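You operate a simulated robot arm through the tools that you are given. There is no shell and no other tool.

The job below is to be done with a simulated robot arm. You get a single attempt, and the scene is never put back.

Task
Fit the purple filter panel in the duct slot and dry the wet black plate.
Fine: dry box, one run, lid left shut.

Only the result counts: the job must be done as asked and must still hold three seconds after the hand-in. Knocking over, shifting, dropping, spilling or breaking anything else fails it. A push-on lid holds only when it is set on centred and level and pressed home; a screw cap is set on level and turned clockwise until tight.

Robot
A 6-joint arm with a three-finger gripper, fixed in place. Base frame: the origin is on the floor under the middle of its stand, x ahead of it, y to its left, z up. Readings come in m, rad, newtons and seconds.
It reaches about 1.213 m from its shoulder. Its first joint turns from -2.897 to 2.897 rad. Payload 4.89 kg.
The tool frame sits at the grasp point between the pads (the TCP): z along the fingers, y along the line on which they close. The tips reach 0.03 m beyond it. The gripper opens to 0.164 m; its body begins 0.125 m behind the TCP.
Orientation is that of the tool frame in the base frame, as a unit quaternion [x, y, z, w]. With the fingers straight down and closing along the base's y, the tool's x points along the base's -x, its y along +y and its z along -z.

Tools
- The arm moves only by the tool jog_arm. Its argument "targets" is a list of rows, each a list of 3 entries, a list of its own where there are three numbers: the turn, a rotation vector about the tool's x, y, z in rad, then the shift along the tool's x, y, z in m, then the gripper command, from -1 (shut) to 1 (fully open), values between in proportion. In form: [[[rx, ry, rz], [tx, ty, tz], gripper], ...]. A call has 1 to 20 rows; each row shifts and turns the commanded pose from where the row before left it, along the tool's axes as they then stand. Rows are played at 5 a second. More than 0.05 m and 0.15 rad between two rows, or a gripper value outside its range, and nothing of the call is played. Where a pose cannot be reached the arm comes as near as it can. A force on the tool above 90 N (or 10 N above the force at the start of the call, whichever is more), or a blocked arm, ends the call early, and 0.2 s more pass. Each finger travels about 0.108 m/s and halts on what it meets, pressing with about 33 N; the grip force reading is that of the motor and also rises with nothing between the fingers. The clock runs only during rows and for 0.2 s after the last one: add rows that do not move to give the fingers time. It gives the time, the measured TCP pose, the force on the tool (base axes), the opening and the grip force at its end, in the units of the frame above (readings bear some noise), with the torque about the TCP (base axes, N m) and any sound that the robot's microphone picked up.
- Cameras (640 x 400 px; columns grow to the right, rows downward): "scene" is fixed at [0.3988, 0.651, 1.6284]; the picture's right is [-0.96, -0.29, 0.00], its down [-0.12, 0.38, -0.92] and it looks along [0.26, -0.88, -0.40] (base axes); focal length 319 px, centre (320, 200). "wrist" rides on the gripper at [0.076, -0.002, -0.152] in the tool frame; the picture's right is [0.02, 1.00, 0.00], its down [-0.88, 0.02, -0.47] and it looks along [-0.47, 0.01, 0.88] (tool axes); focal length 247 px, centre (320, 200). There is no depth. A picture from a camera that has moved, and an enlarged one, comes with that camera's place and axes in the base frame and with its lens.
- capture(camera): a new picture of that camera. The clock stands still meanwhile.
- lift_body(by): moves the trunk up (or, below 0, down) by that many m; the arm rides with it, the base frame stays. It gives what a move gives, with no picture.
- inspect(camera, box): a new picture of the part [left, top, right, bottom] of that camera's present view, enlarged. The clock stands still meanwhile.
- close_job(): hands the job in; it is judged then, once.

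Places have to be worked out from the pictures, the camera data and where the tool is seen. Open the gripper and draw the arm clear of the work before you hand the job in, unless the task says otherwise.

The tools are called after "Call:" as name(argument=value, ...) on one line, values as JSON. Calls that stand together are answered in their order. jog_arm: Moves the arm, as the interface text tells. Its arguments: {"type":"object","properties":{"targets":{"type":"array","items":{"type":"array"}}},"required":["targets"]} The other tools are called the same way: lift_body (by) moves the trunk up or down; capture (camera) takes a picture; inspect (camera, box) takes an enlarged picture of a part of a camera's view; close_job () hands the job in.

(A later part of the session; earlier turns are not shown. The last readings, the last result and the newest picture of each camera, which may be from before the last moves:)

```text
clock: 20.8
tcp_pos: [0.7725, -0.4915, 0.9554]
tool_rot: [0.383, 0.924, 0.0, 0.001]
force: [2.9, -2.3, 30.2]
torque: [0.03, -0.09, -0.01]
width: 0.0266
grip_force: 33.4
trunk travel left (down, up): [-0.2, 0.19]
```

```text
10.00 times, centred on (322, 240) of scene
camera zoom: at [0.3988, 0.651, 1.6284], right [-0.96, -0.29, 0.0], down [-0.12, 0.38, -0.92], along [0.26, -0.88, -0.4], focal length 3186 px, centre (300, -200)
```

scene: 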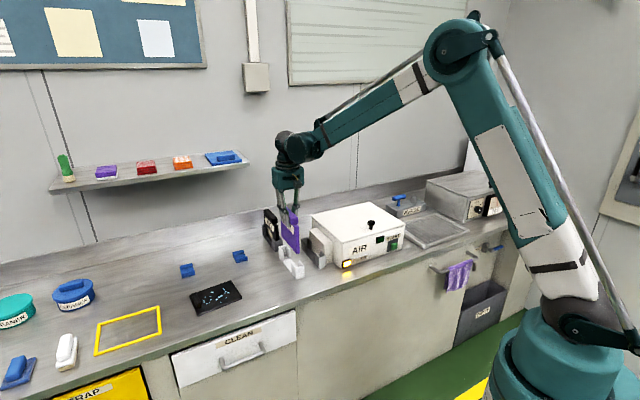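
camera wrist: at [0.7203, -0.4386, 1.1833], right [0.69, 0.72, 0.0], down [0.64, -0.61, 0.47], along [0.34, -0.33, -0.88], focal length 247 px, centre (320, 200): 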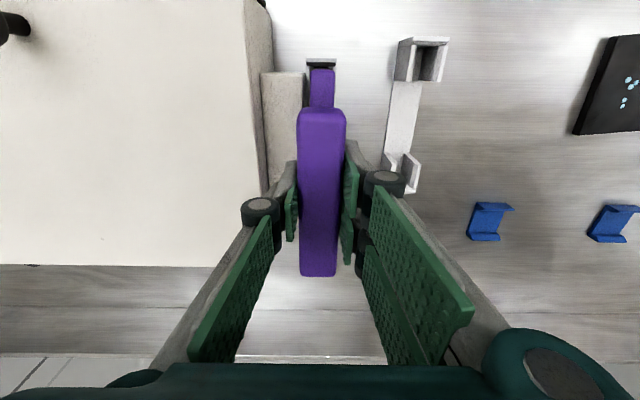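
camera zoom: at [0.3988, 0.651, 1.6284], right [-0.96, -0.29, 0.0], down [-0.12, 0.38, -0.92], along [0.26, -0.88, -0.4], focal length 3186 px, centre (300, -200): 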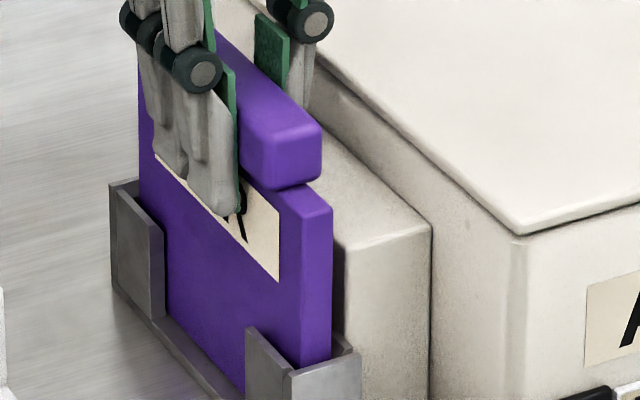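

The FILTER lamp went out, so the slot has accepted the panel. I'll ease off, open just enough to release because the box wall is close, and lift straight up.

Call:
jog_arm(targets=[[[0, 0, 0], [0, 0, -0.001], -1], [[0, 0, 0], [0, 0, 0], -0.45], [[0, 0, 0], [0, 0, 0], -0.45], [[0, 0, 0], [0, 0, 0], -0.45]])

Call:
inspect(camera="scene", box=[280, 200, 424, 290])

Call:
capture(camera="wrist")

```text
clock: 21.8
tcp_pos: [0.7728, -0.4901, 0.9554]
tool_rot: [0.383, 0.924, 0.0, 0.0]
force: [-0.1, 0.3, 0.1]
torque: [-0.01, -0.02, 0.0]
width: 0.0449
grip_force: 0.1
trunk travel left (down, up): [-0.2, 0.19]
```

```text
4.44 times, centred on (352, 245) of scene
camera zoom: at [0.3988, 0.651, 1.6284], right [-0.96, -0.29, 0.0], down [-0.12, 0.38, -0.92], along [0.26, -0.88, -0.4], focal length 1416 px, centre (178, 0)
```

zoom: 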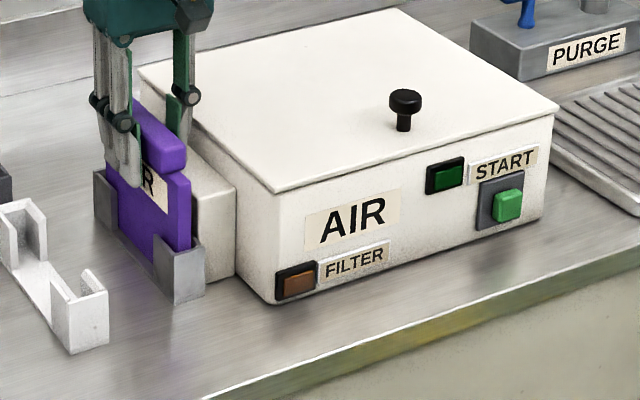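

```text
taken
camera wrist: at [0.7182, -0.4381, 1.1066], right [0.69, 0.72, 0.0], down [0.63, -0.61, 0.47], along [0.34, -0.33, -0.88], focal length 247 px, centre (320, 200)
```

wrist: 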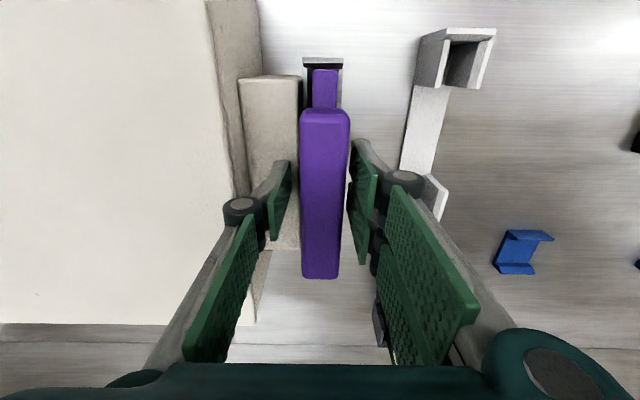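

The panel stays put with the grip released. I'll lift straight up and then move back for a view of the lid, knob and hinge side of the dry box.

Call:
jog_arm(targets=[[[0, 0, 0], [0, 0, -0.02], -0.45], [[0, 0, 0], [0, 0, -0.04], -0.45], [[0, 0, 0], [0, 0, -0.04], -0.45], [[0, 0, 0], [0, 0, -0.04], -0.45], [[0, 0, 0], [0, 0, -0.04], 0], [[0, 0, 0], [0.03, -0.035, -0.01], 1], [[0, 0, 0], [0.03, -0.035, 0], 1], [[0, 0, 0], [0.02, -0.035, 0], 1], [[0, 0, 0], [0.0, -0.035, 0], 1], [[0, 0, 0], [0.0, -0.035, 0], 1], [[0, 0, 0], [0.0, 0, 0], 1]])

Call:
capture(camera="wrist")

Call:
inspect(camera="scene", box=[300, 180, 428, 260])

```text
clock: 24.2
tcp_pos: [0.5912, -0.56, 1.1427]
tool_rot: [0.383, 0.924, 0.0, 0.0]
force: [0.7, 0.0, -0.5]
torque: [0.06, -0.03, -0.01]
width: 0.1638
grip_force: 0.1
trunk travel left (down, up): [-0.2, 0.19]
```

```text
taken
camera wrist: at [0.5373, -0.5061, 1.2961], right [0.69, 0.72, 0.0], down [0.63, -0.61, 0.47], along [0.34, -0.33, -0.88], focal length 247 px, centre (320, 200)
```

wrist: 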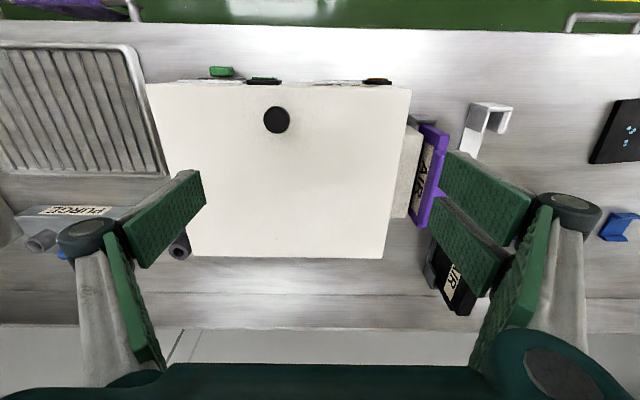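

```text
5.00 times, centred on (364, 220) of scene
camera zoom: at [0.3988, 0.651, 1.6284], right [-0.96, -0.29, 0.0], down [-0.12, 0.38, -0.92], along [0.26, -0.88, -0.4], focal length 1593 px, centre (100, 100)
```

zoom: 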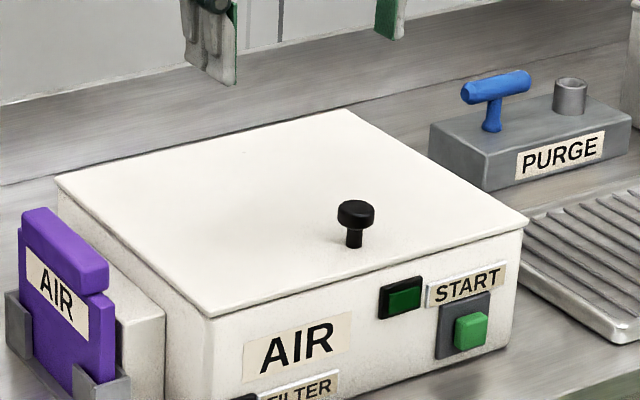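

The knob sits near the lid's front edge and is centred left to right, which suggests a hinge at the back. I'll zoom in to check for hinges.

Call:
inspect(camera="wrist", box=[170, 220, 410, 370])

Call:
inspect(camera="wrist", box=[140, 60, 420, 235])

Call:
inspect(camera="scene", box=[305, 195, 385, 245])

Call:
inspect(camera="scene", box=[340, 225, 420, 275])

```text
2.67 times, centred on (290, 295) of wrist
camera zoom: at [0.5373, -0.5061, 1.2961], right [0.69, 0.72, 0.0], down [0.63, -0.61, 0.47], along [0.34, -0.33, -0.88], focal length 659 px, centre (400, -53)
```

zoom: 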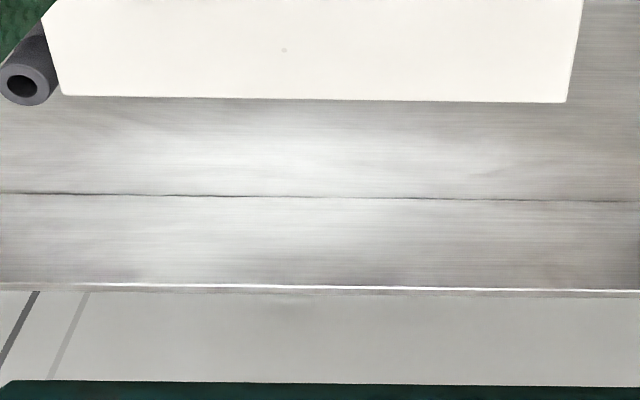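

```text
2.29 times, centred on (280, 148) of wrist
camera zoom: at [0.5373, -0.5061, 1.2961], right [0.69, 0.72, 0.0], down [0.63, -0.61, 0.47], along [0.34, -0.33, -0.88], focal length 564 px, centre (411, 320)
```

zoom: 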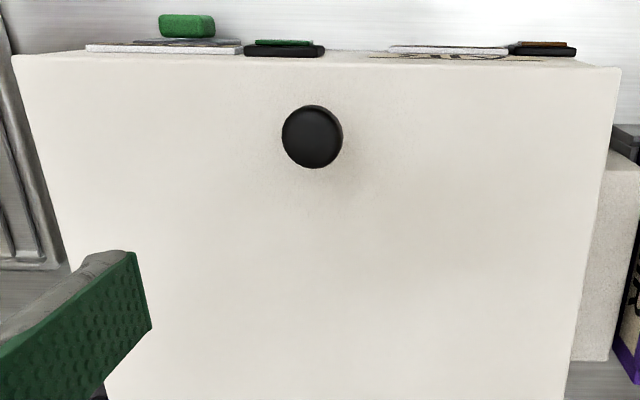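

```text
8.00 times, centred on (345, 220) of scene
camera zoom: at [0.3988, 0.651, 1.6284], right [-0.96, -0.29, 0.0], down [-0.12, 0.38, -0.92], along [0.26, -0.88, -0.4], focal length 2549 px, centre (120, 40)
```

zoom: 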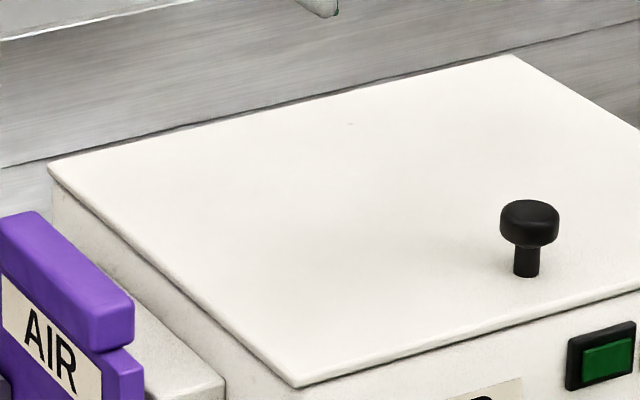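

```text
8.00 times, centred on (380, 250) of scene
camera zoom: at [0.3988, 0.651, 1.6284], right [-0.96, -0.29, 0.0], down [-0.12, 0.38, -0.92], along [0.26, -0.88, -0.4], focal length 2549 px, centre (-160, -200)
```

zoom: 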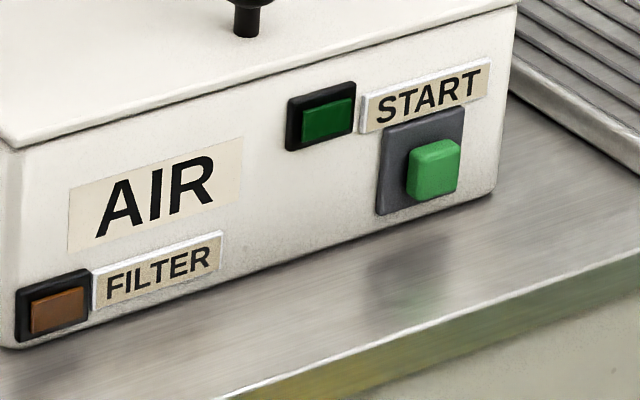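

There are no visible hinges, but the off-centre knob implies the lid pivots at its back edge. The lid spans b -0.197 to 0.140 and w 0.759 to 1.037, with its top at z≈0.955. The knob head is near b=-0.030, w=0.793, z≈0.985. I'll move above the knob and look again.

Call:
jog_arm(targets=[[[0, 0, 0], [0.0104, -0.0268, 0], 1], [[0, 0, 0], [0.0104, -0.0267, 0], 1], [[0, 0, 0], [0, 0, 0.035], 1], [[0, 0, 0], [0, 0, 0.035], 1], [[0, 0, 0], [0, 0, 0], 1], [[0, 0, 0], [0, 0, 0], 1]])

Call:
capture(camera="wrist")

Call:
inspect(camera="wrist", box=[260, 150, 380, 225])

Call:
inspect(camera="scene", box=[330, 190, 410, 240])

```text
clock: 25.6
tcp_pos: [0.5375, -0.5825, 1.0742]
tool_rot: [0.384, 0.923, 0.0, 0.0]
force: [1.4, 0.8, -0.9]
torque: [0.04, 0.05, 0.01]
width: 0.1638
grip_force: 0.1
trunk travel left (down, up): [-0.2, 0.19]
```

```text
taken
camera wrist: at [0.4845, -0.5299, 1.2257], right [0.69, 0.72, 0.0], down [0.64, -0.61, 0.47], along [0.34, -0.33, -0.88], focal length 247 px, centre (320, 200)
```

wrist: 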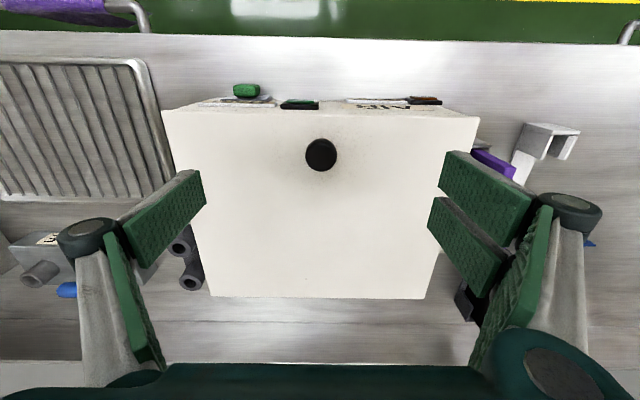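

```text
5.33 times, centred on (320, 188) of wrist
camera zoom: at [0.4845, -0.5299, 1.2257], right [0.69, 0.72, 0.0], down [0.64, -0.61, 0.47], along [0.34, -0.33, -0.88], focal length 1317 px, centre (320, 267)
```

zoom: 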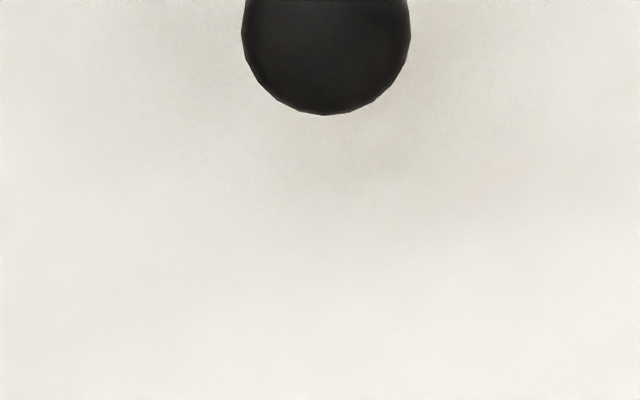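

```text
8.00 times, centred on (370, 215) of scene
camera zoom: at [0.3988, 0.651, 1.6284], right [-0.96, -0.29, 0.0], down [-0.12, 0.38, -0.92], along [0.26, -0.88, -0.4], focal length 2549 px, centre (-80, 80)
```

zoom: 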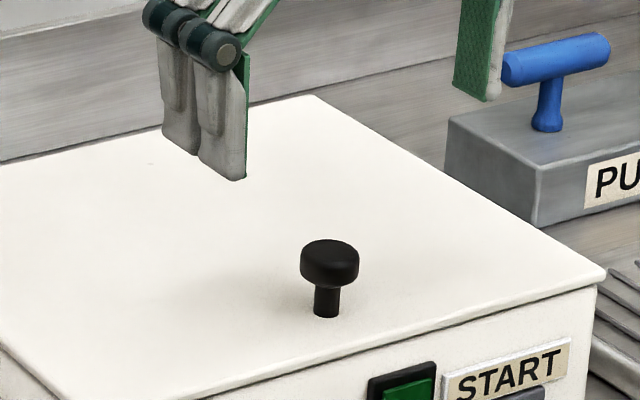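

The knob is centred under the TCP. Its head top is at about 0.9875 and the lid surface at about 0.955. I'll lower to 0.990, with the tips about 5 mm above the lid, and close on the head.

Call:
jog_arm(targets=[[[0, 0, 0], [0, 0, 0.03], 1], [[0, 0, 0], [0, 0, 0.03], 1], [[0, 0, 0], [0, 0, 0.016], 1], [[0, 0, 0], [0, 0, 0.008], 1], [[0, 0, 0], [0, 0, 0], 1]])

Call:
capture(camera="wrist")

Call:
inspect(camera="scene", box=[330, 190, 410, 240])

```text
clock: 26.8
tcp_pos: [0.54, -0.5807, 0.9914]
tool_rot: [0.383, 0.924, 0.0, 0.0]
force: [-0.6, -0.8, 0.2]
torque: [-0.02, 0.05, 0.0]
width: 0.1639
grip_force: 0.0
trunk travel left (down, up): [-0.2, 0.19]
```

```text
taken
camera wrist: at [0.4855, -0.5284, 1.1431], right [0.69, 0.72, 0.0], down [0.63, -0.61, 0.47], along [0.34, -0.33, -0.88], focal length 247 px, centre (320, 200)
```

wrist: 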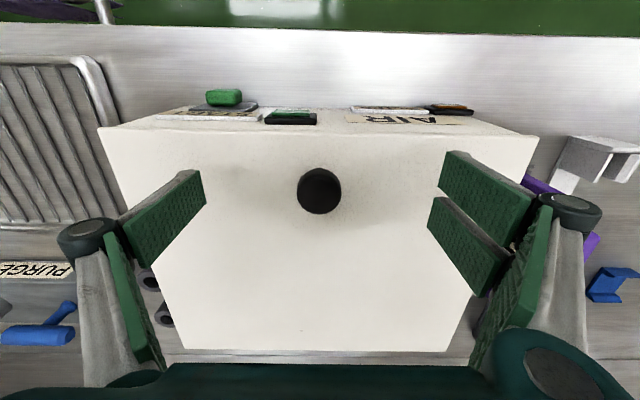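

```text
8.00 times, centred on (370, 215) of scene
camera zoom: at [0.3988, 0.651, 1.6284], right [-0.96, -0.29, 0.0], down [-0.12, 0.38, -0.92], along [0.26, -0.88, -0.4], focal length 2549 px, centre (-80, 80)
```

zoom: 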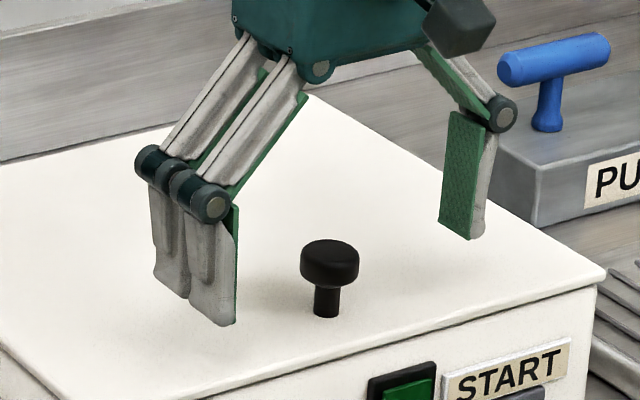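

The pads straddle the knob. The tips dip to about 0.962 when closed, which still clears the lid. I'll close on the knob head.

Call:
jog_arm(targets=[[[0, 0, 0], [0, 0, 0], 0.3], [[0, 0, 0], [0, 0, 0], -0.3], [[0, 0, 0], [0, 0, 0], -1], [[0, 0, 0], [0, 0, 0], -1], [[0, 0, 0], [0, 0, 0], -1], [[0, 0, 0], [0, 0, 0], -1]])

Call:
inspect(camera="scene", box=[330, 190, 410, 240])

```text
clock: 28.2
tcp_pos: [0.5397, -0.5823, 0.9911]
tool_rot: [0.384, 0.923, 0.0, 0.0]
force: [-9.7, -8.7, -1.9]
torque: [-0.21, 0.31, -0.18]
width: 0.0307
grip_force: 44.9
trunk travel left (down, up): [-0.2, 0.19]
```

```text
8.00 times, centred on (370, 215) of scene
camera zoom: at [0.3988, 0.651, 1.6284], right [-0.96, -0.29, 0.0], down [-0.12, 0.38, -0.92], along [0.26, -0.88, -0.4], focal length 2549 px, centre (-80, 80)
```

zoom: 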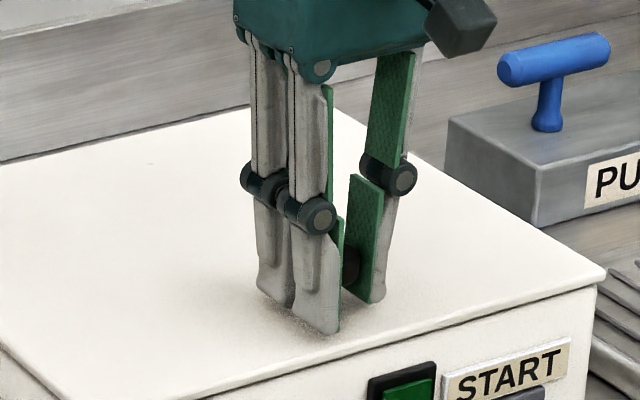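

The knob is gripped at 30.7 mm. A 13 N sideways force shows I'm about 1 mm to its +b side, so I'll re-centre and start a small lift along the expected back-hinge arc, watching the force.

Call:
jog_arm(targets=[[[0, 0, 0], [0, -0.001, 0], -1], [[0, 0.02, 0], [-0.0007, 0, -0.0049], -1], [[0, 0.02, 0], [-0.0007, 0, -0.0049], -1], [[0, 0.02, 0], [-0.0007, 0, -0.0049], -1], [[0, 0, 0], [0, 0, 0], -1]])

Call:
inspect(camera="scene", box=[290, 175, 434, 265])

```text
clock: 29.4
tcp_pos: [0.5411, -0.5842, 1.0073]
tool_rot: [0.384, 0.923, 0.012, -0.028]
force: [-5.7, -7.2, -6.9]
torque: [0.61, 0.72, -0.18]
width: 0.031
grip_force: 45.0
trunk travel left (down, up): [-0.2, 0.19]
```

```text
4.44 times, centred on (362, 220) of scene
camera zoom: at [0.3988, 0.651, 1.6284], right [-0.96, -0.29, 0.0], down [-0.12, 0.38, -0.92], along [0.26, -0.88, -0.4], focal length 1416 px, centre (133, 111)
```

zoom: 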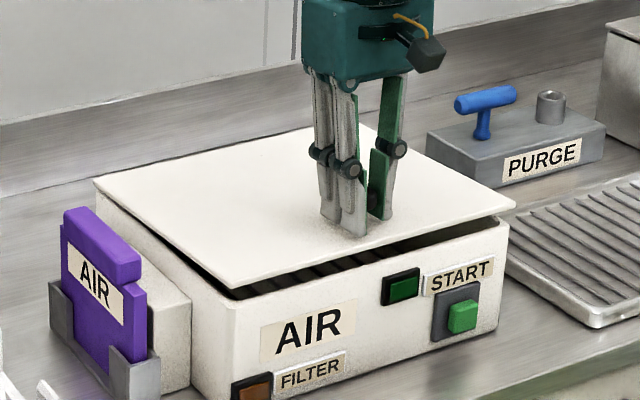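

The lid swings up on a back hinge and there is a slatted rack inside. Forces are small, so I'll keep following the arc to about 0.3 rad with a small sideways trim.

Call:
jog_arm(targets=[[[0, 0, 0], [0, -0.001, 0], -1], [[0, 0.04, 0], [-0.0016, 0, -0.0097], -1], [[0, 0.04, 0], [-0.0016, 0, -0.0097], -1], [[0, 0.04, 0], [-0.0016, 0, -0.0097], -1], [[0, 0.04, 0], [-0.0016, 0, -0.0097], -1], [[0, 0.04, 0], [-0.0016, 0, -0.0097], -1], [[0, 0.04, 0], [-0.0016, 0, -0.0097], -1], [[0, 0, 0], [0, 0, 0], -1]])

Call:
inspect(camera="scene", box=[290, 155, 450, 255])

```text
clock: 31.2
tcp_pos: [0.555, -0.5974, 1.0609]
tool_rot: [0.379, 0.913, 0.057, -0.139]
force: [34.0, 6.5, -8.8]
torque: [0.18, -0.93, -0.31]
width: 0.0307
grip_force: 44.9
trunk travel left (down, up): [-0.2, 0.19]
```

```text
4.00 times, centred on (370, 205) of scene
camera zoom: at [0.3988, 0.651, 1.6284], right [-0.96, -0.29, 0.0], down [-0.12, 0.38, -0.92], along [0.26, -0.88, -0.4], focal length 1274 px, centre (120, 180)
```

zoom: 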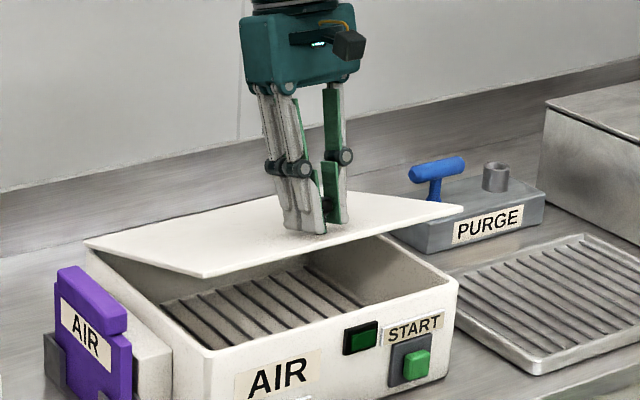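

The lid follows, but the readings show about 28 N towards +b and about 19 N towards the wall, so my path is slightly off. I'll trim both and continue with the tool tilt held, letting the knob pivot between the pads.

Call:
jog_arm(targets=[[[0, 0, 0], [-0.002, 0.001, 0], -1], [[0, 0, 0], [-0.0032, 0, -0.0119], -1], [[0, 0, 0], [-0.0032, 0, -0.0119], -1], [[0, 0, 0], [0, 0, 0], -1]])

```text
clock: 32.2
tcp_pos: [0.5635, -0.6052, 1.0821]
tool_rot: [0.38, 0.913, 0.056, -0.138]
force: [-5.6, 26.1, 4.6]
torque: [1.13, 1.22, 0.04]
width: 0.0303
grip_force: 45.2
trunk travel left (down, up): [-0.2, 0.19]
```

The wall-ward error flipped sign, so I slightly overcorrected; pivot friction is about 1.7 N·m. I'll continue along the arc with a small trim.

Call:
jog_arm(targets=[[[0, 0, 0], [-0.0041, 0.0005, -0.0114], -1], [[0, 0, 0], [-0.0041, 0, -0.0114], -1], [[0, 0, 0], [-0.0041, 0, -0.0114], -1], [[0, 0, 0], [-0.0041, 0, -0.0114], -1], [[0, 0, 0], [0, 0, 0], -1]])

Call:
inspect(camera="scene", box=[290, 145, 450, 245])

```text
clock: 33.4
tcp_pos: [0.5852, -0.6281, 1.1214]
tool_rot: [0.379, 0.914, 0.056, -0.137]
force: [-5.5, 16.2, 10.0]
torque: [0.77, 0.45, -0.11]
width: 0.0315
grip_force: 44.9
trunk travel left (down, up): [-0.2, 0.19]
```

```text
4.00 times, centred on (370, 195) of scene
camera zoom: at [0.3988, 0.651, 1.6284], right [-0.96, -0.29, 0.0], down [-0.12, 0.38, -0.92], along [0.26, -0.88, -0.4], focal length 1274 px, centre (120, 220)
```

zoom: 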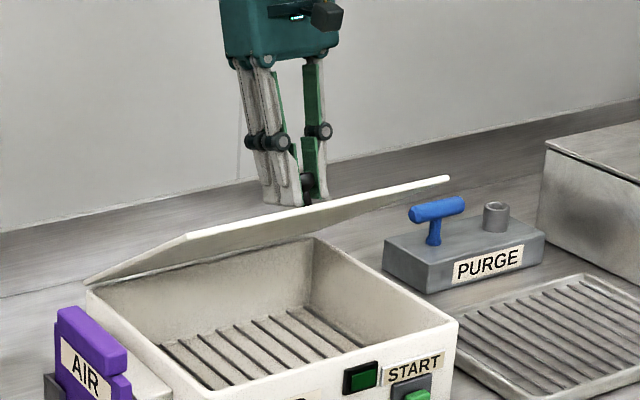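

The lid is about 35° open. The residual force points outward from the hinge, so I'll widen the arc slightly and carry on.

Call:
jog_arm(targets=[[[0, 0, 0], [-0.006, 0.0003, -0.0107], -1], [[0, 0, 0], [-0.006, 0, -0.0107], -1], [[0, 0, 0], [-0.006, 0, -0.0107], -1], [[0, 0, 0], [-0.006, 0, -0.0107], -1], [[0, 0, 0], [0, 0, 0], -1]])

```text
clock: 34.6
tcp_pos: [0.6116, -0.6535, 1.155]
tool_rot: [0.38, 0.913, 0.058, -0.137]
force: [-12.3, 8.7, 9.4]
torque: [0.82, 0.9, -0.06]
width: 0.0314
grip_force: 44.8
trunk travel left (down, up): [-0.2, 0.19]
```

The force is stable with a similar outward bias. I'll widen a little more and continue from about 0.8 to 1.0 rad.

Call:
jog_arm(targets=[[[0, 0, 0], [-0.008, 0, -0.0093], -1], [[0, 0, 0], [-0.008, 0, -0.0093], -1], [[0, 0, 0], [-0.008, 0, -0.0093], -1], [[0, 0, 0], [-0.0078, 0, -0.0092], -1], [[0, 0, 0], [0, 0, 0], -1]])

Call:
inspect(camera="scene", box=[290, 125, 450, 225])

```text
clock: 35.8
tcp_pos: [0.6396, -0.6823, 1.1813]
tool_rot: [0.38, 0.913, 0.057, -0.137]
force: [-7.4, 6.8, 8.6]
torque: [0.93, 0.62, -0.13]
width: 0.0309
grip_force: 45.5
trunk travel left (down, up): [-0.2, 0.19]
```

```text
4.00 times, centred on (370, 175) of scene
camera zoom: at [0.3988, 0.651, 1.6284], right [-0.96, -0.29, 0.0], down [-0.12, 0.38, -0.92], along [0.26, -0.88, -0.4], focal length 1274 px, centre (120, 300)
```

zoom: 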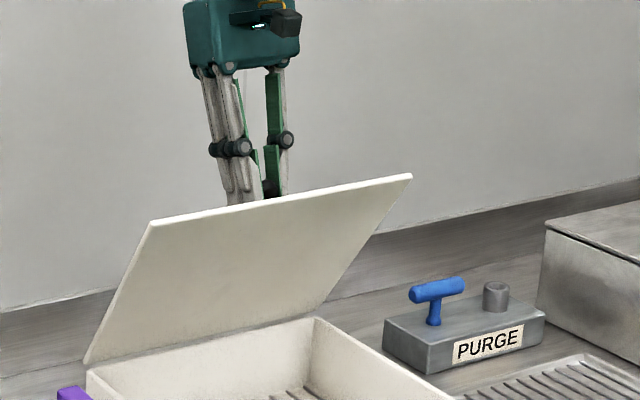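

The lid is at about 57°. I'll continue past 1.2 rad towards vertical in two short segments.

Call:
jog_arm(targets=[[[0, 0, 0], [-0.0097, 0, -0.0075], -1], [[0, 0, 0], [-0.0097, 0, -0.0075], -1], [[0, 0, 0], [-0.0097, 0, -0.0075], -1], [[0, 0, 0], [-0.0097, 0, -0.0075], -1], [[0, 0, 0], [0, 0, 0], -1]])

```text
clock: 37.0
tcp_pos: [0.6716, -0.714, 1.1982]
tool_rot: [0.379, 0.913, 0.057, -0.138]
force: [-11.5, 1.2, 11.4]
torque: [1.03, 0.67, -0.34]
width: 0.031
grip_force: 44.9
trunk travel left (down, up): [-0.2, 0.19]
```

Forces remain moderate. I'll continue to about 1.4 rad.

Call:
jog_arm(targets=[[[0, 0, 0], [-0.0088, -0.0003, -0.0044], -1], [[0, 0, 0], [-0.0088, 0, -0.0044], -1], [[0, 0, 0], [-0.0088, 0, -0.0044], -1], [[0, 0, 0], [-0.0088, 0, -0.0044], -1], [[0, 0, 0], [-0.0088, 0, -0.0044], -1], [[0, 0, 0], [0, 0, 0], -1]])

Call:
inspect(camera="scene", box=[290, 125, 450, 225])

Call:
capture(camera="scene")

```text
clock: 38.4
tcp_pos: [0.7079, -0.7492, 1.2044]
tool_rot: [0.379, 0.913, 0.057, -0.137]
force: [-2.2, 6.9, 10.0]
torque: [1.09, 0.6, -0.94]
width: 0.0302
grip_force: 44.5
trunk travel left (down, up): [-0.2, 0.19]
```

```text
4.00 times, centred on (370, 175) of scene
camera zoom: at [0.3988, 0.651, 1.6284], right [-0.96, -0.29, 0.0], down [-0.12, 0.38, -0.92], along [0.26, -0.88, -0.4], focal length 1274 px, centre (120, 300)
```

zoom: 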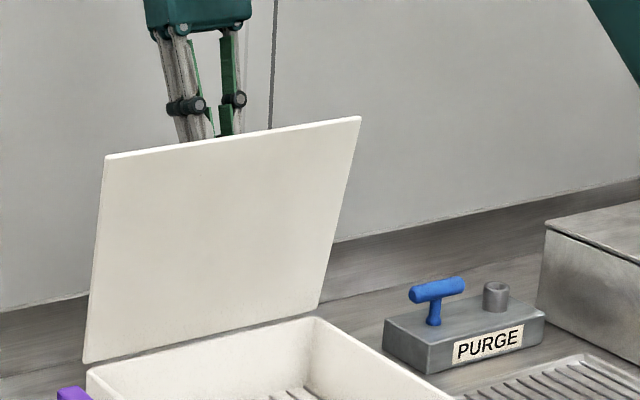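

```text
taken
```

scene: 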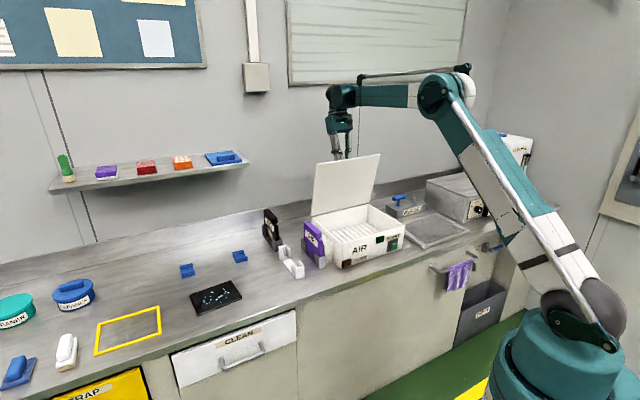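

The lid is near vertical at about 80°. I'll push on past vertical in small steps, watching for a stop.

Call:
jog_arm(targets=[[[0, 0, 0], [-0.0088, 0, -0.0027], -1], [[0, 0, 0], [-0.0088, 0, -0.0027], -1], [[0, 0, 0], [-0.0088, 0, -0.0027], -1], [[0, 0, 0], [-0.0088, 0, -0.0025], -1], [[0, 0, 0], [0, 0, 0], -1]])

```text
clock: 39.6
tcp_pos: [0.7328, -0.7759, 1.2059]
tool_rot: [0.379, 0.913, 0.057, -0.138]
force: [4.8, 9.0, 8.2]
torque: [0.74, 0.41, -1.01]
width: 0.0307
grip_force: 44.8
trunk travel left (down, up): [-0.2, 0.19]
```

The lid is at vertical with low forces. I'll continue to about 1.7 rad.

Call:
jog_arm(targets=[[[0, 0, 0], [-0.0091, 0, -0.0011], -1], [[0, 0, 0], [-0.0091, 0, -0.0011], -1], [[0, 0, 0], [-0.0091, 0, -0.0011], -1], [[0, 0, 0], [-0.0091, 0, -0.0011], -1], [[0, 0, 0], [0, 0, 0], -1]])

Call:
inspect(camera="scene", box=[290, 125, 450, 225])

```text
clock: 40.8
tcp_pos: [0.7577, -0.8011, 1.2006]
tool_rot: [0.379, 0.913, 0.057, -0.137]
force: [4.0, 2.4, 25.9]
torque: [0.93, 0.87, -0.92]
width: 0.0306
grip_force: 45.1
trunk travel left (down, up): [-0.2, 0.19]
```

```text
4.00 times, centred on (370, 175) of scene
camera zoom: at [0.3988, 0.651, 1.6284], right [-0.96, -0.29, 0.0], down [-0.12, 0.38, -0.92], along [0.26, -0.88, -0.4], focal length 1274 px, centre (120, 300)
```

zoom: 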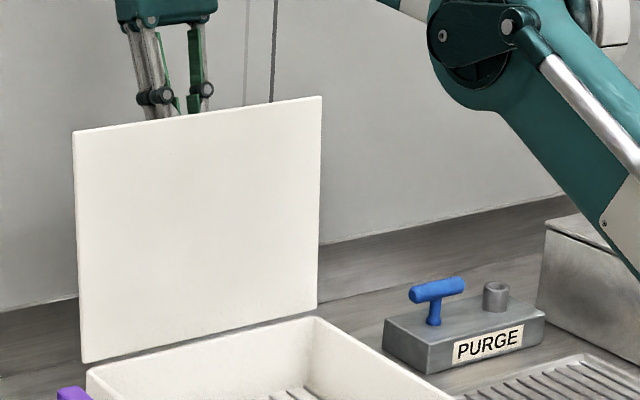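

The lid is about 7° past vertical and no stop has been felt yet. I'll go a little further while easing the downward load.

Call:
jog_arm(targets=[[[0, 0, 0], [-0.0085, 0, -0.0012], -1], [[0, 0, 0], [-0.0091, 0, 0], -1], [[0, 0, 0], [-0.0091, 0, 0], -1], [[0, 0, 0], [0, 0, 0], -1]])

```text
clock: 41.8
tcp_pos: [0.7721, -0.8135, 1.1916]
tool_rot: [0.379, 0.913, 0.057, -0.137]
force: [9.8, -5.0, 35.1]
torque: [0.47, 0.6, -0.89]
width: 0.0301
grip_force: 44.9
out of reach, approached as far as the arm can: row 3
trunk travel left (down, up): [-0.2, 0.19]
```

The arm is at its reach limit here, with the lid about 12° past vertical. The remaining force is purely radial. I'll back off that last step, ease the load, then open slightly and watch whether the lid stays.

Call:
jog_arm(targets=[[[0, 0, 0], [0.0092, 0, 0.0005], -1], [[0, 0, 0], [0.0005, 0, -0.002], -1], [[0, 0, 0], [0, 0, 0], -1]])

Call:
inspect(camera="scene", box=[290, 125, 450, 225])

Call:
capture(camera="wrist")

```text
clock: 42.6
tcp_pos: [0.7669, -0.81, 1.1918]
tool_rot: [0.38, 0.913, 0.058, -0.138]
force: [-7.3, 9.4, -29.7]
torque: [0.07, 0.17, -0.77]
width: 0.0303
grip_force: 44.8
trunk travel left (down, up): [-0.2, 0.19]
```

```text
4.00 times, centred on (370, 175) of scene
camera zoom: at [0.3988, 0.651, 1.6284], right [-0.96, -0.29, 0.0], down [-0.12, 0.38, -0.92], along [0.26, -0.88, -0.4], focal length 1274 px, centre (120, 300)
```

zoom: 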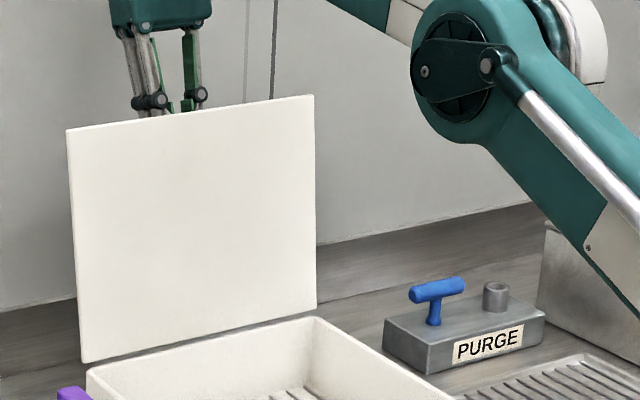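

```text
taken
camera wrist: at [0.7472, -0.7912, 1.3591], right [0.69, 0.72, 0.01], down [0.71, -0.68, 0.19], along [0.14, -0.13, -0.98], focal length 247 px, centre (320, 200)
```

wrist: 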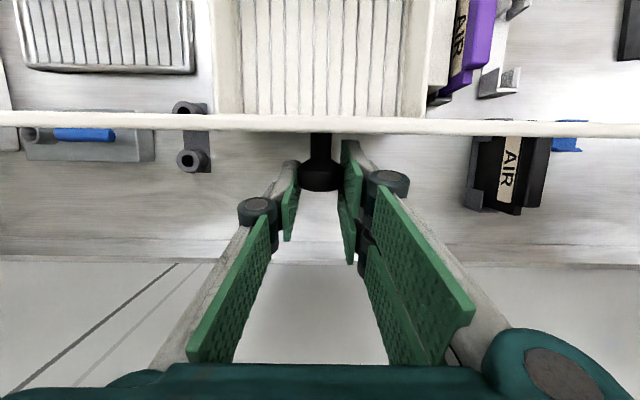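

Now there is a slight upward pull, so I overshot by about 1 mm. I'll drop 0.8 mm and crack the gripper open a little to test whether the lid holds itself.

Call:
jog_arm(targets=[[[0, 0, 0], [-0.0002, 0, 0.0008], -1], [[0, 0, 0], [0, 0, 0], -0.5]])

Call:
inspect(camera="scene", box=[290, 125, 450, 225])

Call:
capture(camera="wrist")

```text
clock: 43.2
tcp_pos: [0.7658, -0.8094, 1.1944]
tool_rot: [0.379, 0.913, 0.058, -0.138]
force: [-0.6, 0.7, 1.4]
torque: [-0.14, -0.1, 0.04]
width: 0.0409
grip_force: 0.1
trunk travel left (down, up): [-0.2, 0.19]
```

```text
4.00 times, centred on (370, 175) of scene
camera zoom: at [0.3988, 0.651, 1.6284], right [-0.96, -0.29, 0.0], down [-0.12, 0.38, -0.92], along [0.26, -0.88, -0.4], focal length 1274 px, centre (120, 300)
```

zoom: 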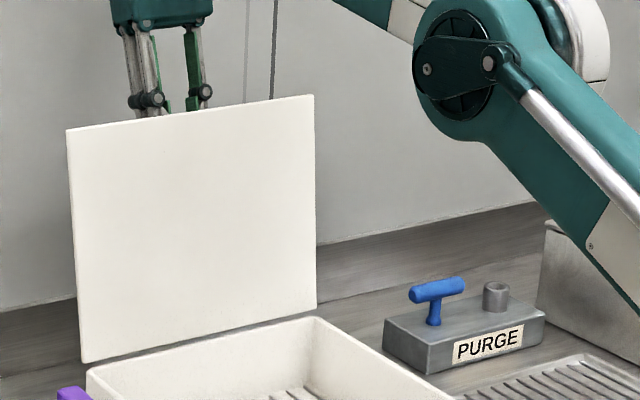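

```text
taken
camera wrist: at [0.7457, -0.7898, 1.3622], right [0.69, 0.72, 0.01], down [0.71, -0.68, 0.19], along [0.14, -0.13, -0.98], focal length 247 px, centre (320, 200)
```

wrist: 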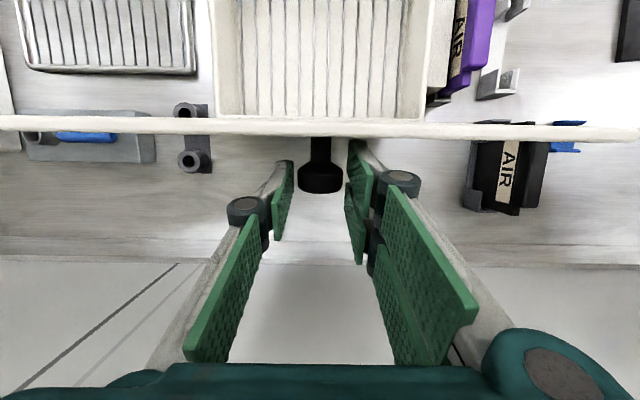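

The grip is off and the scene view shows the lid in the same place. I'll hold for a second to confirm it stays there.

Call:
jog_arm(targets=[[[0, 0, 0], [0, 0, 0], -0.5], [[0, 0, 0], [0, 0, 0], -0.5], [[0, 0, 0], [0, 0, 0], -0.5], [[0, 0, 0], [0, 0, 0], -0.5]])

Call:
inspect(camera="scene", box=[290, 125, 450, 225])

```text
clock: 44.2
tcp_pos: [0.7664, -0.8094, 1.1938]
tool_rot: [0.379, 0.913, 0.057, -0.139]
force: [-1.5, 0.3, 0.1]
torque: [-0.02, -0.01, 0.02]
width: 0.041
grip_force: 0.1
trunk travel left (down, up): [-0.2, 0.19]
```

```text
4.00 times, centred on (370, 175) of scene
camera zoom: at [0.3988, 0.651, 1.6284], right [-0.96, -0.29, 0.0], down [-0.12, 0.38, -0.92], along [0.26, -0.88, -0.4], focal length 1274 px, centre (120, 300)
```

zoom: 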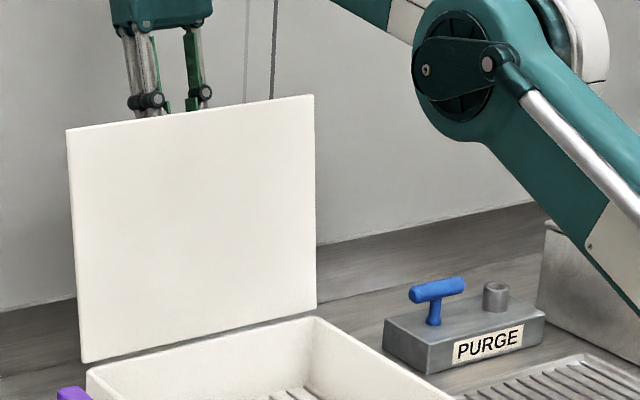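

The lid holds itself open. I'll withdraw the fingers upward, keeping slightly to the wall side so I don't brush the lid, and check as I go.

Call:
jog_arm(targets=[[[0, 0, 0], [-0.003, 0, 0], -0.5], [[0, 0, 0], [0.0024, 0, -0.0145], -0.45], [[0, 0, 0], [0.0024, 0, -0.0145], -0.45], [[0, 0, 0], [0.0024, 0, -0.0145], -0.45]])

Call:
capture(camera="wrist")

Call:
inspect(camera="scene", box=[290, 125, 450, 225])

```text
clock: 45.2
tcp_pos: [0.7645, -0.8058, 1.2265]
tool_rot: [0.379, 0.913, 0.058, -0.138]
force: [-0.6, 1.2, 0.4]
torque: [-0.11, -0.11, -0.02]
width: 0.0451
grip_force: 0.1
out of reach, approached as far as the arm can: row 3, 4
trunk travel left (down, up): [-0.2, 0.19]
```

```text
taken
camera wrist: at [0.7441, -0.787, 1.3943], right [0.69, 0.72, 0.01], down [0.71, -0.68, 0.19], along [0.14, -0.13, -0.98], focal length 247 px, centre (320, 200)
```

wrist: 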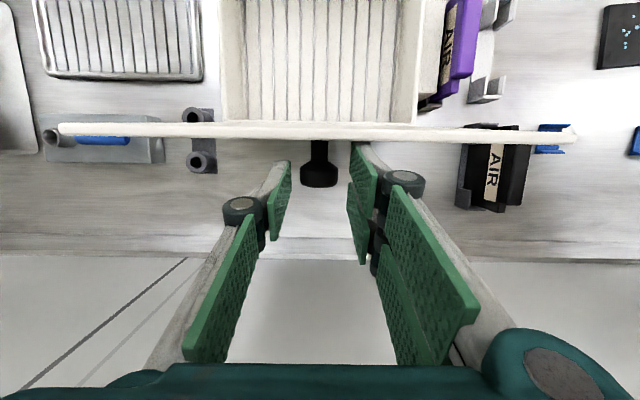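

```text
4.00 times, centred on (370, 175) of scene
camera zoom: at [0.3988, 0.651, 1.6284], right [-0.96, -0.29, 0.0], down [-0.12, 0.38, -0.92], along [0.26, -0.88, -0.4], focal length 1274 px, centre (120, 300)
```

zoom: 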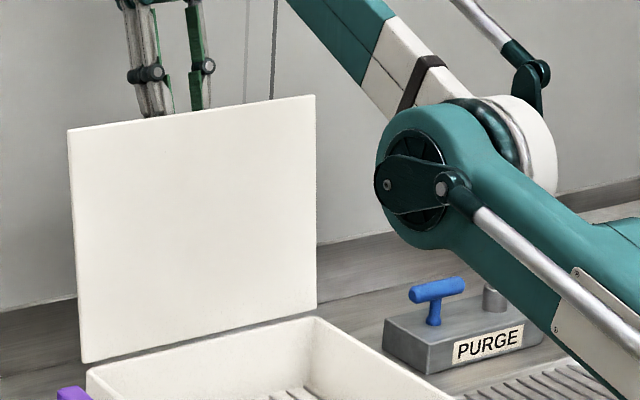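

The arm is stretched near its reach limit. I'll reduce the tool tilt, which brings the wrist back towards the robot and swings the tips away from the lid, and check clearance before lifting out.

Call:
jog_arm(targets=[[[0, -0.05, 0], [0, 0, 0], -0.45], [[0, -0.05, 0], [0, 0, 0], -0.45], [[0, -0.05, 0], [0, 0, 0], -0.45], [[0, 0, 0], [0, 0, 0], -0.45]])

Call:
capture(camera="wrist")

Call:
capture(camera="scene")

```text
clock: 46.2
tcp_pos: [0.7703, -0.8123, 1.2311]
tool_rot: [0.382, 0.921, 0.029, -0.071]
force: [-0.1, 0.4, 0.1]
torque: [0.0, -0.05, 0.01]
width: 0.045
grip_force: 0.2
out of reach, approached as far as the arm can: row 3
trunk travel left (down, up): [-0.2, 0.19]
```

```text
taken
camera wrist: at [0.7322, -0.7758, 1.3919], right [0.69, 0.72, 0.0], down [0.68, -0.65, 0.33], along [0.24, -0.23, -0.94], focal length 247 px, centre (320, 200)
```

wrist: 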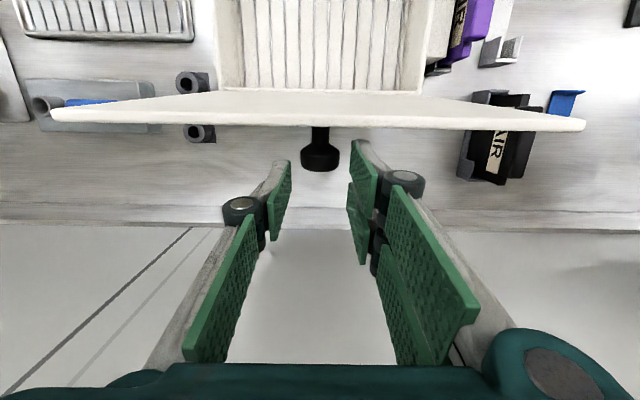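

```text
taken
```

scene: 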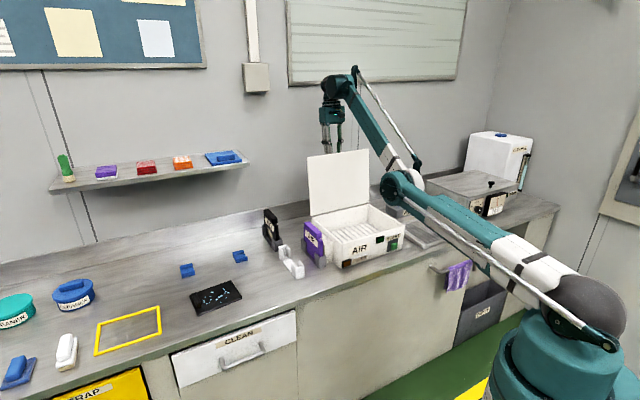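

The fingers now clear the lid, but the elbow has dropped low. Raising the trunk lifts the whole arm straight up without bending it, so I'll use that to clear the knob.

Call:
lift_body(by=0.09)

Call:
capture(camera="wrist")

Call:
capture(camera="scene")

```text
clock: 47.5
tcp_pos: [0.7711, -0.8125, 1.3198]
tool_rot: [0.383, 0.921, 0.029, -0.07]
force: [0.2, -0.5, -0.5]
torque: [-0.02, 0.02, 0.0]
width: 0.045
grip_force: 0.2
trunk travel left (down, up): [-0.29, 0.1]
```

```text
taken
camera wrist: at [0.7324, -0.776, 1.4814], right [0.69, 0.72, 0.0], down [0.68, -0.65, 0.33], along [0.24, -0.23, -0.94], focal length 247 px, centre (320, 200)
```

wrist: 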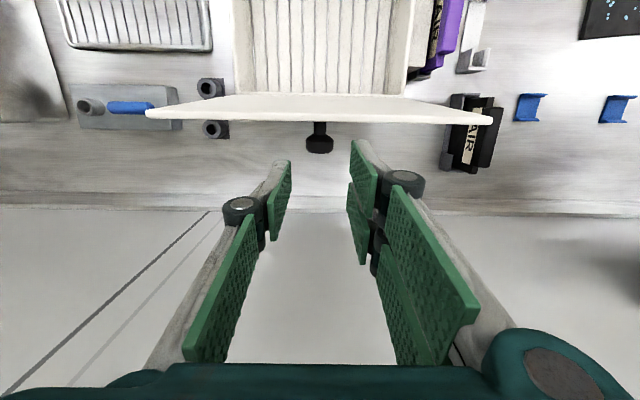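

```text
taken
```

scene: 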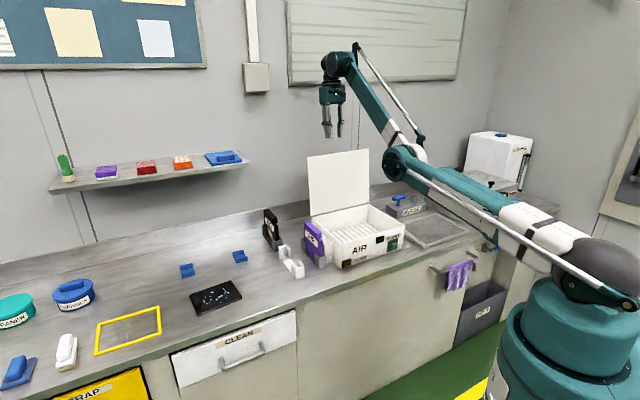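

The gripper is clear above the lid and knob. I'll draw it back towards the robot at this height and straighten the tool to vertical.

Call:
jog_arm(targets=[[[0, 0, 0], [0.037, 0, 0.004], -0.45], [[0, 0, 0], [0.037, 0, 0.005], -0.45], [[0, 0, 0], [0.037, 0, 0.005], -0.45], [[0, -0.05, 0], [0.037, 0, 0.003], -0.45], [[0, -0.05, 0], [0.037, 0, 0.001], 0], [[0, -0.05, 0], [0.037, 0, 0], 0.5], [[0, 0, 0], [0.037, 0, 0], 1], [[0, 0, 0], [0.037, 0, 0], 1], [[0, 0, 0], [0, 0, 0], 1]])

Call:
capture(camera="scene")

Call:
capture(camera="wrist")

```text
clock: 49.5
tcp_pos: [0.6548, -0.7087, 1.4959]
tool_rot: [0.383, 0.924, 0.0, 0.0]
force: [-1.3, 1.2, 1.7]
torque: [-0.22, -0.16, 0.03]
width: 0.164
grip_force: 0.0
out of reach, approached as far as the arm can: row 1, 2, 3, 4, 5, 6, 7, 8
trunk travel left (down, up): [-0.29, 0.1]
```

```text
taken
```

scene: 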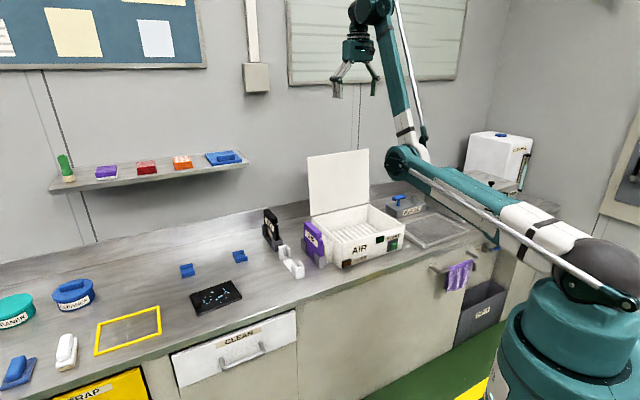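

```text
taken
camera wrist: at [0.6006, -0.655, 1.6476], right [0.69, 0.72, 0.0], down [0.64, -0.61, 0.47], along [0.34, -0.33, -0.88], focal length 247 px, centre (320, 200)
```

wrist: 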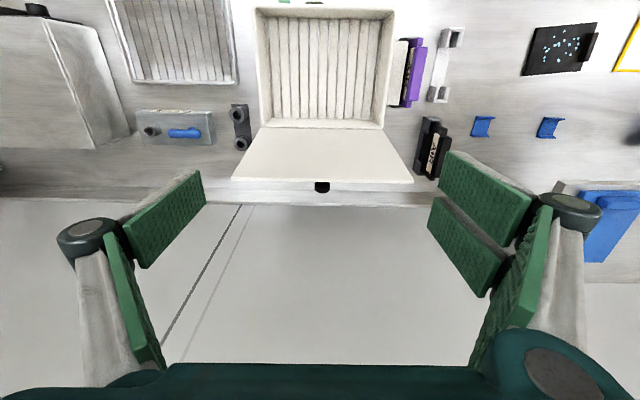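

Reaching the lid stretched the arm straight and it flipped into an elbow-low posture; it is now against a shoulder limit and can't retract that way. There is free space above, so I'll straighten the arm upward there and try to bring it back elbow-high.

Call:
jog_arm(targets=[[[0, 0, 0], [-0.0095, 0, -0.047], 1], [[0, 0, 0], [-0.0095, 0, -0.047], 1], [[0, 0, 0], [-0.0095, 0, -0.047], 1], [[0, 0, 0], [-0.0095, 0, -0.047], 1], [[0, 0, 0], [-0.0095, 0, -0.047], 1], [[0, 0, 0], [-0.0095, 0, -0.047], 1], [[0, 0, 0], [-0.0095, 0, -0.047], 1], [[0, 0, 0], [-0.0095, 0, -0.047], 1]])

Call:
capture(camera="scene")

```text
clock: 51.2
tcp_pos: [0.6521, -0.7008, 1.7209]
tool_rot: [0.383, 0.924, 0.001, -0.001]
force: [2.6, -3.3, -2.5]
torque: [0.51, 0.46, -0.01]
width: 0.164
grip_force: 0.1
out of reach, approached as far as the arm can: row 4, 5, 6, 7, 8
trunk travel left (down, up): [-0.29, 0.1]
```

```text
taken
```

scene: 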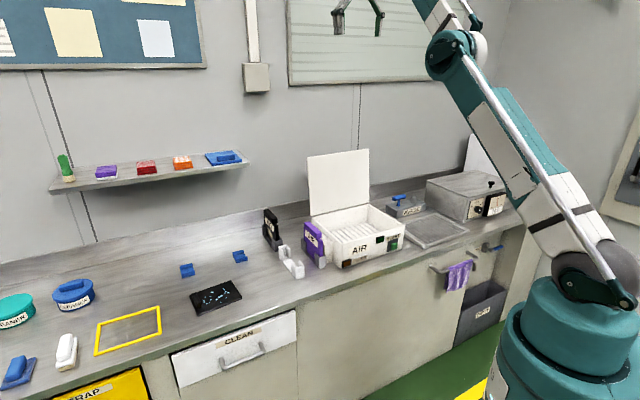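

The arm is now almost straight and pointing up. I'll move the target inward and slightly down, then check which way the elbow breaks.

Call:
jog_arm(targets=[[[0, 0, 0], [0.045, 0, 0.01], 1], [[0, 0, 0], [0.045, 0, 0.01], 1], [[0, 0, 0], [0.045, 0, 0.01], 1], [[0, 0, 0], [0, 0, 0], 1]])

Call:
capture(camera="scene")

```text
clock: 52.2
tcp_pos: [0.5991, -0.6541, 1.7276]
tool_rot: [0.384, 0.924, 0.002, -0.004]
force: [-0.4, -0.6, 0.1]
torque: [0.04, 0.01, 0.03]
width: 0.1641
grip_force: 0.1
out of reach, approached as far as the arm can: row 2, 3
trunk travel left (down, up): [-0.29, 0.1]
```

```text
taken
```

scene: 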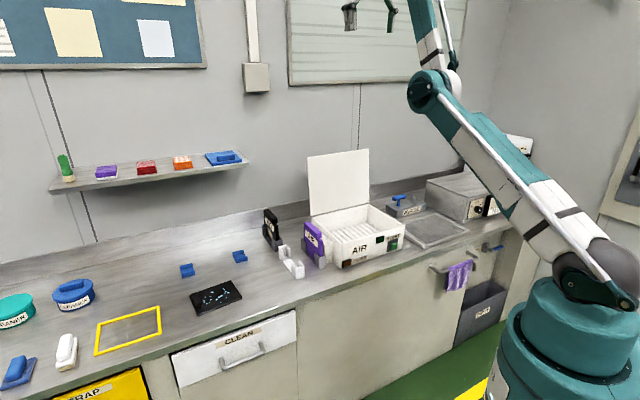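

It broke elbow-low again. Near-straight, moving across the arm downward should bend the elbow upward. I'll stretch the arm out, sweep the target outward and down, then bring it in.

Call:
jog_arm(targets=[[[0, 0, 0], [-0.0117, 0, -0.0425], 1], [[0, 0, 0], [-0.0117, 0, -0.0425], 1], [[0, 0, 0], [-0.0117, 0, -0.0425], 1], [[0, 0, 0], [-0.0117, 0, -0.0425], 1], [[0, 0, 0], [-0.0117, 0, -0.0425], 1], [[0, 0, 0], [-0.0117, 0, -0.0425], 1], [[0, 0, 0], [-0.028, 0, 0.028], 1], [[0, 0, 0], [-0.028, 0, 0.028], 1], [[0, 0, 0], [-0.028, 0, 0.028], 1], [[0, 0, 0], [-0.028, 0, 0.028], 1], [[0, 0, 0], [-0.028, 0, 0.028], 1], [[0, 0, 0], [0.015, 0, 0.042], 1], [[0, 0, 0], [0.015, 0, 0.042], 1], [[0, 0, 0], [0.015, 0, 0.042], 1], [[0, 0, 0], [0.015, 0, 0.042], 1]])

Call:
capture(camera="scene")

```text
clock: 55.5
tcp_pos: [0.6498, -0.6965, 1.4938]
tool_rot: [0.383, 0.924, 0.001, -0.001]
force: [0.5, -0.1, -0.6]
torque: [0.11, 0.19, 0.01]
width: 0.164
grip_force: 0.0
out of reach, approached as far as the arm can: row 2, 3, 4, 5, 6
trunk travel left (down, up): [-0.29, 0.1]
```

```text
taken
```

scene: 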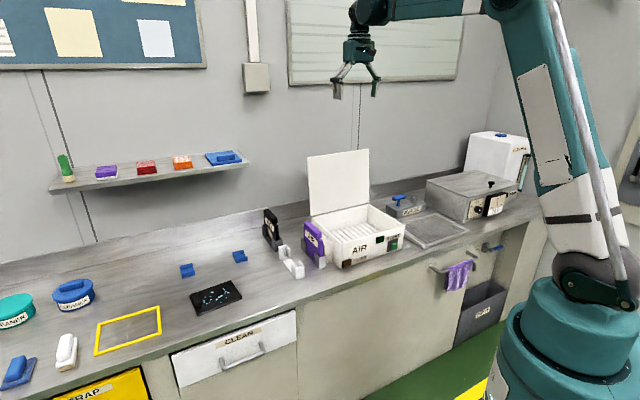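

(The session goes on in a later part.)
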